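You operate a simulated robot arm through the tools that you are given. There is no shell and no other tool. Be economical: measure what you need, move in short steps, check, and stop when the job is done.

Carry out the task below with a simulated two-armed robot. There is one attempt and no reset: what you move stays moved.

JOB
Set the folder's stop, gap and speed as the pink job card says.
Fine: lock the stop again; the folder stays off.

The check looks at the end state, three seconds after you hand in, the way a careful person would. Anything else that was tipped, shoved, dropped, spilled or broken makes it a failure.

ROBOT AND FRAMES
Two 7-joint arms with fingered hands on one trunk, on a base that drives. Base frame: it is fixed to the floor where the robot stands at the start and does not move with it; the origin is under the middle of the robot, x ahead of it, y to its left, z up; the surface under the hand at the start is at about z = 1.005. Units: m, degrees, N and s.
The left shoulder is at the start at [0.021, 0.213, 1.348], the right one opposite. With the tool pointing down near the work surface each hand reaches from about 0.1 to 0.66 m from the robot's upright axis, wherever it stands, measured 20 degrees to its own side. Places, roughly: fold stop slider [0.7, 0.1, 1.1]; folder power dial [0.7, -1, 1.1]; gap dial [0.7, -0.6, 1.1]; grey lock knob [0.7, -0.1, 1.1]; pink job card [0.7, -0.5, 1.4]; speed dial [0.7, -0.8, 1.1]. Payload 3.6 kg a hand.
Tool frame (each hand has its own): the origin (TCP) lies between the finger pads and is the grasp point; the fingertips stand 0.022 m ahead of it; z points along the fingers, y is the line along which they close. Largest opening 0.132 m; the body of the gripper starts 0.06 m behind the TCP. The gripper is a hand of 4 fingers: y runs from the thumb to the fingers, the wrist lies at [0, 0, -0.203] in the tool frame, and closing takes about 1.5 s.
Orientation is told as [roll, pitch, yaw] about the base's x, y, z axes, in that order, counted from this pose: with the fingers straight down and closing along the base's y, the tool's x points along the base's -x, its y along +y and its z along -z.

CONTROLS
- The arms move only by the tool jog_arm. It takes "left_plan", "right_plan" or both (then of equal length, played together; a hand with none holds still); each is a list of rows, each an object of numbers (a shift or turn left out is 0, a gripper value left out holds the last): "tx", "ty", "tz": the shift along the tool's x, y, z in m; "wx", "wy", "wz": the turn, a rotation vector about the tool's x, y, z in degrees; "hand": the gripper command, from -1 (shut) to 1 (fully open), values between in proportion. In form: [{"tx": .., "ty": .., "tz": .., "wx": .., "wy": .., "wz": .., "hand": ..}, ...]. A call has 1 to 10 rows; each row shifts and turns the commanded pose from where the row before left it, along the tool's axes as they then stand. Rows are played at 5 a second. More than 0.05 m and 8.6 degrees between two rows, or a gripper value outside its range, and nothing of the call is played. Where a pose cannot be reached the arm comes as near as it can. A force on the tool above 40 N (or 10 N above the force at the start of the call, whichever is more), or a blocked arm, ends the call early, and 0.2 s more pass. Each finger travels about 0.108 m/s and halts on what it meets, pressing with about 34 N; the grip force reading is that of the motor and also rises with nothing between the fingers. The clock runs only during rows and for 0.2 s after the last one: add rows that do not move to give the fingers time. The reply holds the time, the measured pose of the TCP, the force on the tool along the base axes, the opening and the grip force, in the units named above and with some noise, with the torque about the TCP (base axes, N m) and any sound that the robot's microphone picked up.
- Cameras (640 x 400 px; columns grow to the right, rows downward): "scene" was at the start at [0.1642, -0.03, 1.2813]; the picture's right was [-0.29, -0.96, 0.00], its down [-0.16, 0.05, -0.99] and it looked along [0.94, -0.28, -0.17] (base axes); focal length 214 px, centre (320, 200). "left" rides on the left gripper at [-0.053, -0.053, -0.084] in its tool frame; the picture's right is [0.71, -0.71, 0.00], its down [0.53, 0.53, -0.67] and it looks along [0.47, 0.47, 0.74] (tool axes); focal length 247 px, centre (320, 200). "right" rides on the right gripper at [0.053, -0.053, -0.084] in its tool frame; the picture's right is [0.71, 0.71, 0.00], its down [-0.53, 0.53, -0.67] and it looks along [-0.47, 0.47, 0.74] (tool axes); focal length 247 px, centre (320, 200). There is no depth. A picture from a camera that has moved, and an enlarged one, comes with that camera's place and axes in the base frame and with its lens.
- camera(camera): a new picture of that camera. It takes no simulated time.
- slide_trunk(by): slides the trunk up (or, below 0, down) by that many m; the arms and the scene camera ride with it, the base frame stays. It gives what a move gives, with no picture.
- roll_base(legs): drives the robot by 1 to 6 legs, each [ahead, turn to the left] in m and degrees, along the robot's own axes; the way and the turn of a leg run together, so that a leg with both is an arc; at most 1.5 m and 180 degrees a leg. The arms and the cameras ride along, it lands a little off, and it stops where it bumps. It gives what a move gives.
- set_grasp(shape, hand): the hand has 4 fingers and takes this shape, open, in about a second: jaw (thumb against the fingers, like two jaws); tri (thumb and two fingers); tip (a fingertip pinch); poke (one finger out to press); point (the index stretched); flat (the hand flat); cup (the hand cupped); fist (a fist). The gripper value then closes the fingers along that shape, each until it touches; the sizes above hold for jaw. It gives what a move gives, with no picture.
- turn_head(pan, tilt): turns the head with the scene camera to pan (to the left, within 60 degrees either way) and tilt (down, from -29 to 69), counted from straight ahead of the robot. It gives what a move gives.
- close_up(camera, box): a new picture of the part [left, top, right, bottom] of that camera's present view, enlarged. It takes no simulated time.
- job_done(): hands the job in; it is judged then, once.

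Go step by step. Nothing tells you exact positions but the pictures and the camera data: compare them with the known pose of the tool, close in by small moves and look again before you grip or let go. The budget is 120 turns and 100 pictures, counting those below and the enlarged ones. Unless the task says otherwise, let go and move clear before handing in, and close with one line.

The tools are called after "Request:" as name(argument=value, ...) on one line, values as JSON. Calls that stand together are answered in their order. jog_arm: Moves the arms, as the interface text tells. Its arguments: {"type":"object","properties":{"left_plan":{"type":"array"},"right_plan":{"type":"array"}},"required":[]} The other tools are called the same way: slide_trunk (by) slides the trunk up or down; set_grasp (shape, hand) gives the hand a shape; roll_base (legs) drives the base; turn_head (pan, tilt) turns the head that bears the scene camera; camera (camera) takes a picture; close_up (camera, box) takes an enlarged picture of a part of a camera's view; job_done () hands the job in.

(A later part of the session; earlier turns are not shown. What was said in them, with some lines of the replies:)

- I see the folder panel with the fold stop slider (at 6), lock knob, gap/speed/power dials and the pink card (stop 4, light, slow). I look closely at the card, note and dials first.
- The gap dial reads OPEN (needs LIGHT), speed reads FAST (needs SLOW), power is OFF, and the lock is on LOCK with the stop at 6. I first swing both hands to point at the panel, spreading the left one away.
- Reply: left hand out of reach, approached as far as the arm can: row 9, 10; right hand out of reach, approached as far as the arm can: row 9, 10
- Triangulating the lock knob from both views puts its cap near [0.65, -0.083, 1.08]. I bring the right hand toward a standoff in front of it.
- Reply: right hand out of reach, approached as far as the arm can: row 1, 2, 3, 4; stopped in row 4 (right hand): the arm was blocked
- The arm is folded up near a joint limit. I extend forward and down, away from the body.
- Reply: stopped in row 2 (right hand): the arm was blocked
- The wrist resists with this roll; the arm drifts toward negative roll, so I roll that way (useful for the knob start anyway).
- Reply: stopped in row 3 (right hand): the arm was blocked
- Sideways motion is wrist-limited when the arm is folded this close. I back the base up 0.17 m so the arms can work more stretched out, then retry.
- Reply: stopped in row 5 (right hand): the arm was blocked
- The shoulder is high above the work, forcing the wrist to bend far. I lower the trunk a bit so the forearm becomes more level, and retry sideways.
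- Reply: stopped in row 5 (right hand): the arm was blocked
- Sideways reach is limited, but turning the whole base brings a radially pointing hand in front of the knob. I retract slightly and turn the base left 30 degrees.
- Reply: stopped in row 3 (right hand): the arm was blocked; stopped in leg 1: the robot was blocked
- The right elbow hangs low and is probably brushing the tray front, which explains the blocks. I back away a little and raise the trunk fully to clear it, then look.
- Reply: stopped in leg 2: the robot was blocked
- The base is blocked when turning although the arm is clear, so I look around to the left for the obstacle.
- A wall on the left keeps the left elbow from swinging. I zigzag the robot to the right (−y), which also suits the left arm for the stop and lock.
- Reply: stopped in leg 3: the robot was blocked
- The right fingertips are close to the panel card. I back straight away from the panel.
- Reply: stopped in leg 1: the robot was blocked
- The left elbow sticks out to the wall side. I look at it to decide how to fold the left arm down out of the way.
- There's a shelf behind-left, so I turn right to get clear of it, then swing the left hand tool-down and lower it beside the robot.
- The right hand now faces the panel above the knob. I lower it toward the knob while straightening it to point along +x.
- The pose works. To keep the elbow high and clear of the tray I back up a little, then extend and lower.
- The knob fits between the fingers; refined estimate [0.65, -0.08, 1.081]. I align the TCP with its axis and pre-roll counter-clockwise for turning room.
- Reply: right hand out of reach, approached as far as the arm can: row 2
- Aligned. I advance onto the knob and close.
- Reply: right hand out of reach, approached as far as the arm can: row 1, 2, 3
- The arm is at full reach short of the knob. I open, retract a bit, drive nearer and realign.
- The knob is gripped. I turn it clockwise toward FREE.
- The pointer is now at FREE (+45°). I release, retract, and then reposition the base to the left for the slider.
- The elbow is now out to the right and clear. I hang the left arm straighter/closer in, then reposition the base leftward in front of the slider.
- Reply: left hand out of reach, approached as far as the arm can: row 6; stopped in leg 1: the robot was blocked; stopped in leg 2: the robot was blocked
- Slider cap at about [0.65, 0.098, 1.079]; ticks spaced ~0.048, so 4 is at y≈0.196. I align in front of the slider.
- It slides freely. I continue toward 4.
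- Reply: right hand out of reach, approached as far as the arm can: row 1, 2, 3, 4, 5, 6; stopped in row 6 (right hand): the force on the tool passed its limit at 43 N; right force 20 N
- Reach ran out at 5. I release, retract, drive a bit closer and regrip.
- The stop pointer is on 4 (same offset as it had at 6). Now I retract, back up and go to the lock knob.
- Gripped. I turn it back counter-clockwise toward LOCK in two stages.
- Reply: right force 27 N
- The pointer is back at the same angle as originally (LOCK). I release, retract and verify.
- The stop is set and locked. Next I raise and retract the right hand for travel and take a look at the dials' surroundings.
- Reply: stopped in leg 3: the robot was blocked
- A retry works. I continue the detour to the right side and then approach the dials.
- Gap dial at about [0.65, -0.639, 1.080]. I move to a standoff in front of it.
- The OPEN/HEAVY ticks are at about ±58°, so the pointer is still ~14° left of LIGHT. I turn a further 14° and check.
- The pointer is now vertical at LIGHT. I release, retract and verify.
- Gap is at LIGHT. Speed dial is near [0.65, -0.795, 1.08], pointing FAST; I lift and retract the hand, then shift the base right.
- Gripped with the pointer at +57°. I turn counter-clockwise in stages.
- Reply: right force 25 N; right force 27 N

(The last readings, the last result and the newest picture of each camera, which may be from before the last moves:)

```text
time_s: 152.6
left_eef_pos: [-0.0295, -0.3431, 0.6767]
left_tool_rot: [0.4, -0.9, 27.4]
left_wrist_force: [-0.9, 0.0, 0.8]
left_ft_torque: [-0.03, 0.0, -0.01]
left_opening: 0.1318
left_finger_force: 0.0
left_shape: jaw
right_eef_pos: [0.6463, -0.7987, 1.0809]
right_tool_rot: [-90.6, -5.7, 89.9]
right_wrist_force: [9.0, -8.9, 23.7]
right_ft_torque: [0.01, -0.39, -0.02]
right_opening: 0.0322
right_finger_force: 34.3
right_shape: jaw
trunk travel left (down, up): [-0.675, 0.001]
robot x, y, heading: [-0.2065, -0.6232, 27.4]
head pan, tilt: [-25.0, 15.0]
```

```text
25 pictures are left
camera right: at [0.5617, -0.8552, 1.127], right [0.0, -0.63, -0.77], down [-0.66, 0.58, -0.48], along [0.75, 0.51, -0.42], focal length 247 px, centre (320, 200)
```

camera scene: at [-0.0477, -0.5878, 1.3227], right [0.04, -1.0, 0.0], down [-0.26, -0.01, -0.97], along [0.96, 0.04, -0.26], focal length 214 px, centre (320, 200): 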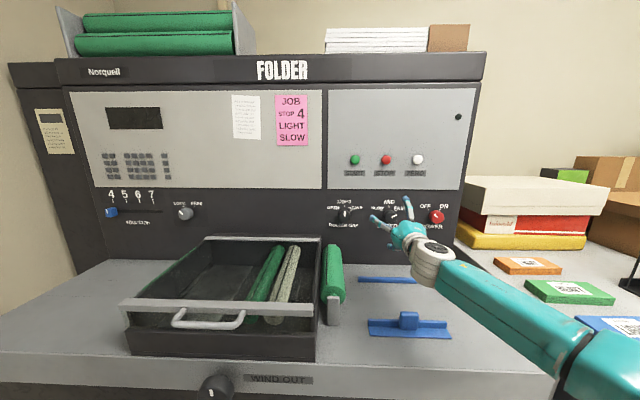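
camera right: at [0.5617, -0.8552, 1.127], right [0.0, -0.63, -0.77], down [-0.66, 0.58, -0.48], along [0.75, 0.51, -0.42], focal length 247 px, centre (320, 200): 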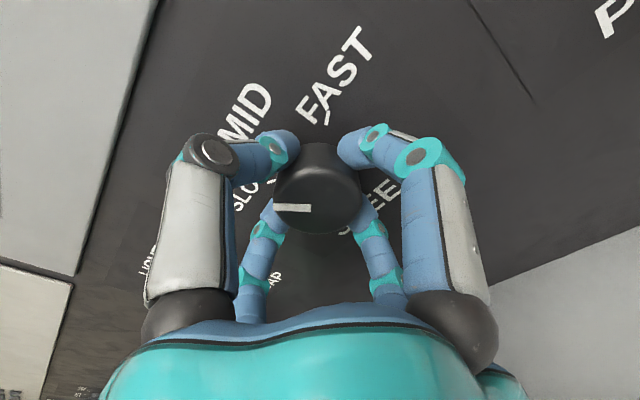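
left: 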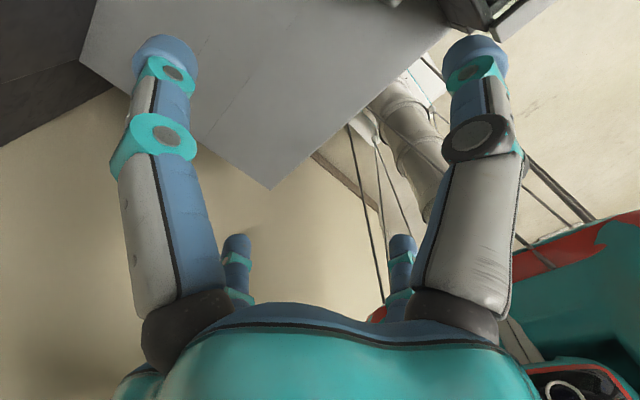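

Request:
jog_arm(right_plan=[{"wz": -6, "ty": 0.003}, {"wz": -6}, {"wz": -6}, {}])

Request:
camera(camera="right")

```text
time_s: 153.6
left_eef_pos: [-0.0309, -0.342, 0.6772]
left_tool_rot: [0.4, -0.8, 27.3]
left_wrist_force: [0.1, -0.5, -0.2]
left_ft_torque: [0.0, 0.0, -0.04]
left_opening: 0.1319
left_finger_force: 0.0
left_shape: jaw
right_eef_pos: [0.6457, -0.7971, 1.0818]
right_tool_rot: [-90.9, 12.1, 89.5]
right_wrist_force: [9.0, -5.9, 31.2]
right_ft_torque: [0.03, -0.45, 0.02]
right_opening: 0.032
right_finger_force: 33.7
right_shape: jaw
trunk travel left (down, up): [-0.675, 0.001]
robot x, y, heading: [-0.2041, -0.6244, 27.3]
head pan, tilt: [-25.0, 15.0]
```

```text
24 pictures are left
camera right: at [0.5611, -0.8368, 1.1425], right [0.0, -0.84, -0.54], down [-0.66, 0.41, -0.64], along [0.75, 0.36, -0.55], focal length 247 px, centre (320, 200)
```

right: 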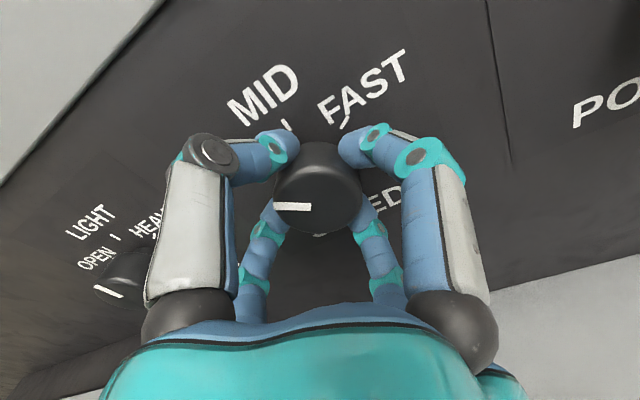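

The pointer is at −57° (SLOW). I release, retract and verify.

Request:
jog_arm(right_plan=[{"hand": -0.2}, {"hand": 0.3}, {"hand": 1}, {"hand": 1}, {"hand": 1}, {"tz": -0.03}, {"tz": -0.03}, {"tz": -0.03}, {"tz": -0.03}, {}])

Request:
close_up(camera="scene", box=[320, 185, 460, 250])

Request:
camera(camera="right")

```text
time_s: 155.8
left_eef_pos: [-0.0277, -0.3412, 0.6756]
left_tool_rot: [0.5, -0.8, 27.3]
left_wrist_force: [1.0, -0.9, 0.2]
left_ft_torque: [0.01, 0.01, -0.01]
left_opening: 0.1321
left_finger_force: 0.0
left_shape: jaw
right_eef_pos: [0.5264, -0.7987, 1.072]
right_tool_rot: [-89.9, 12.1, 90.0]
right_wrist_force: [-0.5, -1.3, -0.7]
right_ft_torque: [-0.01, 0.0, 0.01]
right_opening: 0.132
right_finger_force: 0.0
right_shape: jaw
trunk travel left (down, up): [-0.675, 0.001]
robot x, y, heading: [-0.2084, -0.6212, 27.6]
head pan, tilt: [-25.0, 15.0]
```

```text
4.57 times, centred on (390, 218) of scene
camera zoom: at [-0.0464, -0.5871, 1.3225], right [0.04, -1.0, 0.0], down [-0.26, -0.01, -0.97], along [0.96, 0.04, -0.26], focal length 980 px, centre (0, 120)
```

zoom: 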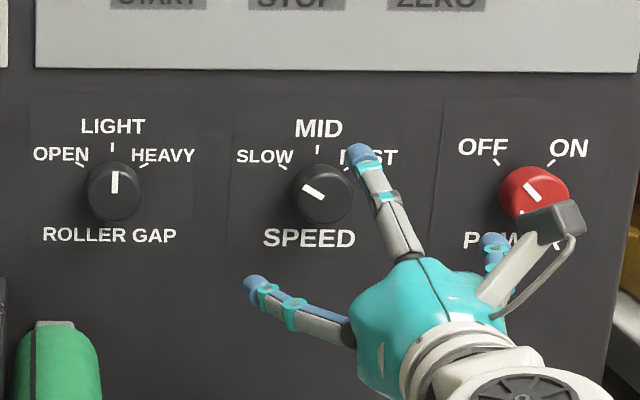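

```text
22 pictures are left
camera right: at [0.4426, -0.8368, 1.1347], right [0.0, -0.84, -0.54], down [-0.67, 0.4, -0.62], along [0.74, 0.36, -0.56], focal length 247 px, centre (320, 200)
```

right: 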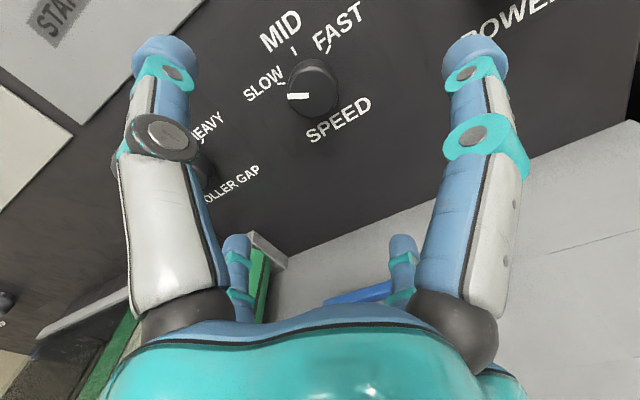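

Gap is on LIGHT, speed on SLOW, power still OFF. I back off clear and do a last check of stop, lock and the tray.

Request:
roll_base(legs=[[-0.15, 0]])

Request:
turn_head(pan=-10, tilt=15)

Request:
camera(camera="scene")

Request:
close_up(camera="scene", box=[190, 150, 400, 280])

```text
time_s: 157.2
left_eef_pos: [-0.1641, -0.4125, 0.6763]
left_tool_rot: [0.6, -0.7, 27.4]
left_wrist_force: [-0.9, 0.2, 0.2]
left_ft_torque: [0.01, -0.01, 0.0]
left_opening: 0.132
left_finger_force: 0.2
left_shape: jaw
right_eef_pos: [0.3894, -0.8679, 1.0742]
right_tool_rot: [-90.0, 12.2, 90.1]
right_wrist_force: [0.0, -0.2, -0.3]
right_ft_torque: [-0.04, 0.05, -0.01]
right_opening: 0.1318
right_finger_force: 0.0
right_shape: jaw
trunk travel left (down, up): [-0.675, 0.001]
robot x, y, heading: [-0.3408, -0.6927, 27.4]
head pan, tilt: [-25.0, 15.0]
```

```text
time_s: 158.0
left_eef_pos: [-0.1631, -0.4137, 0.6774]
left_tool_rot: [0.6, -0.8, 27.3]
left_wrist_force: [0.3, 0.1, -0.5]
left_ft_torque: [-0.03, 0.0, 0.0]
left_opening: 0.132
left_finger_force: 0.2
left_shape: jaw
right_eef_pos: [0.3899, -0.8667, 1.0731]
right_tool_rot: [-89.9, 12.1, 90.2]
right_wrist_force: [0.1, 0.1, 0.0]
right_ft_torque: [0.02, 0.0, 0.0]
right_opening: 0.1319
right_finger_force: 0.1
right_shape: jaw
trunk travel left (down, up): [-0.675, 0.001]
robot x, y, heading: [-0.3458, -0.6937, 27.5]
head pan, tilt: [-10.0, 15.0]
```

```text
21 pictures are left
camera scene: at [-0.1865, -0.6333, 1.3225], right [0.3, -0.95, 0.0], down [-0.25, -0.08, -0.97], along [0.92, 0.29, -0.26], focal length 214 px, centre (320, 200)
```

scene: 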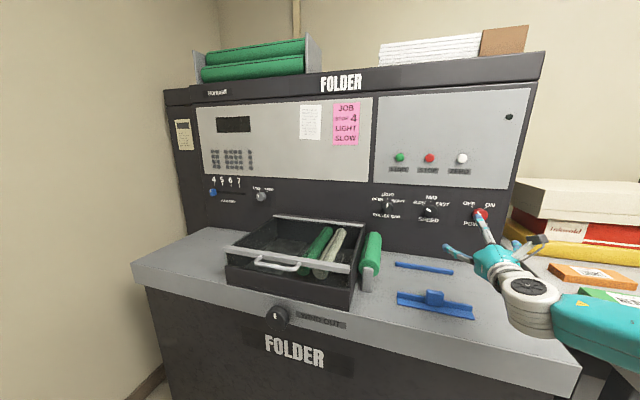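

```text
3.05 times, centred on (295, 215) of scene
camera zoom: at [-0.1865, -0.6333, 1.3225], right [0.3, -0.95, 0.0], down [-0.25, -0.08, -0.97], along [0.92, 0.29, -0.26], focal length 654 px, centre (396, 154)
```

zoom: 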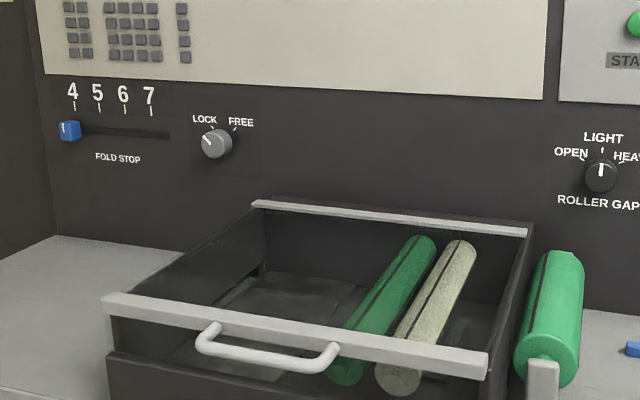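

Stop on 4 and locked, gap LIGHT, speed SLOW, power OFF, surroundings untouched, and both hands are clear. I hand in.

Request:
job_done()

```text
The job is handed in.
```

The folder is set as the pink card says: stop on 4 and locked again, roller gap on LIGHT, speed on SLOW, and power left OFF.
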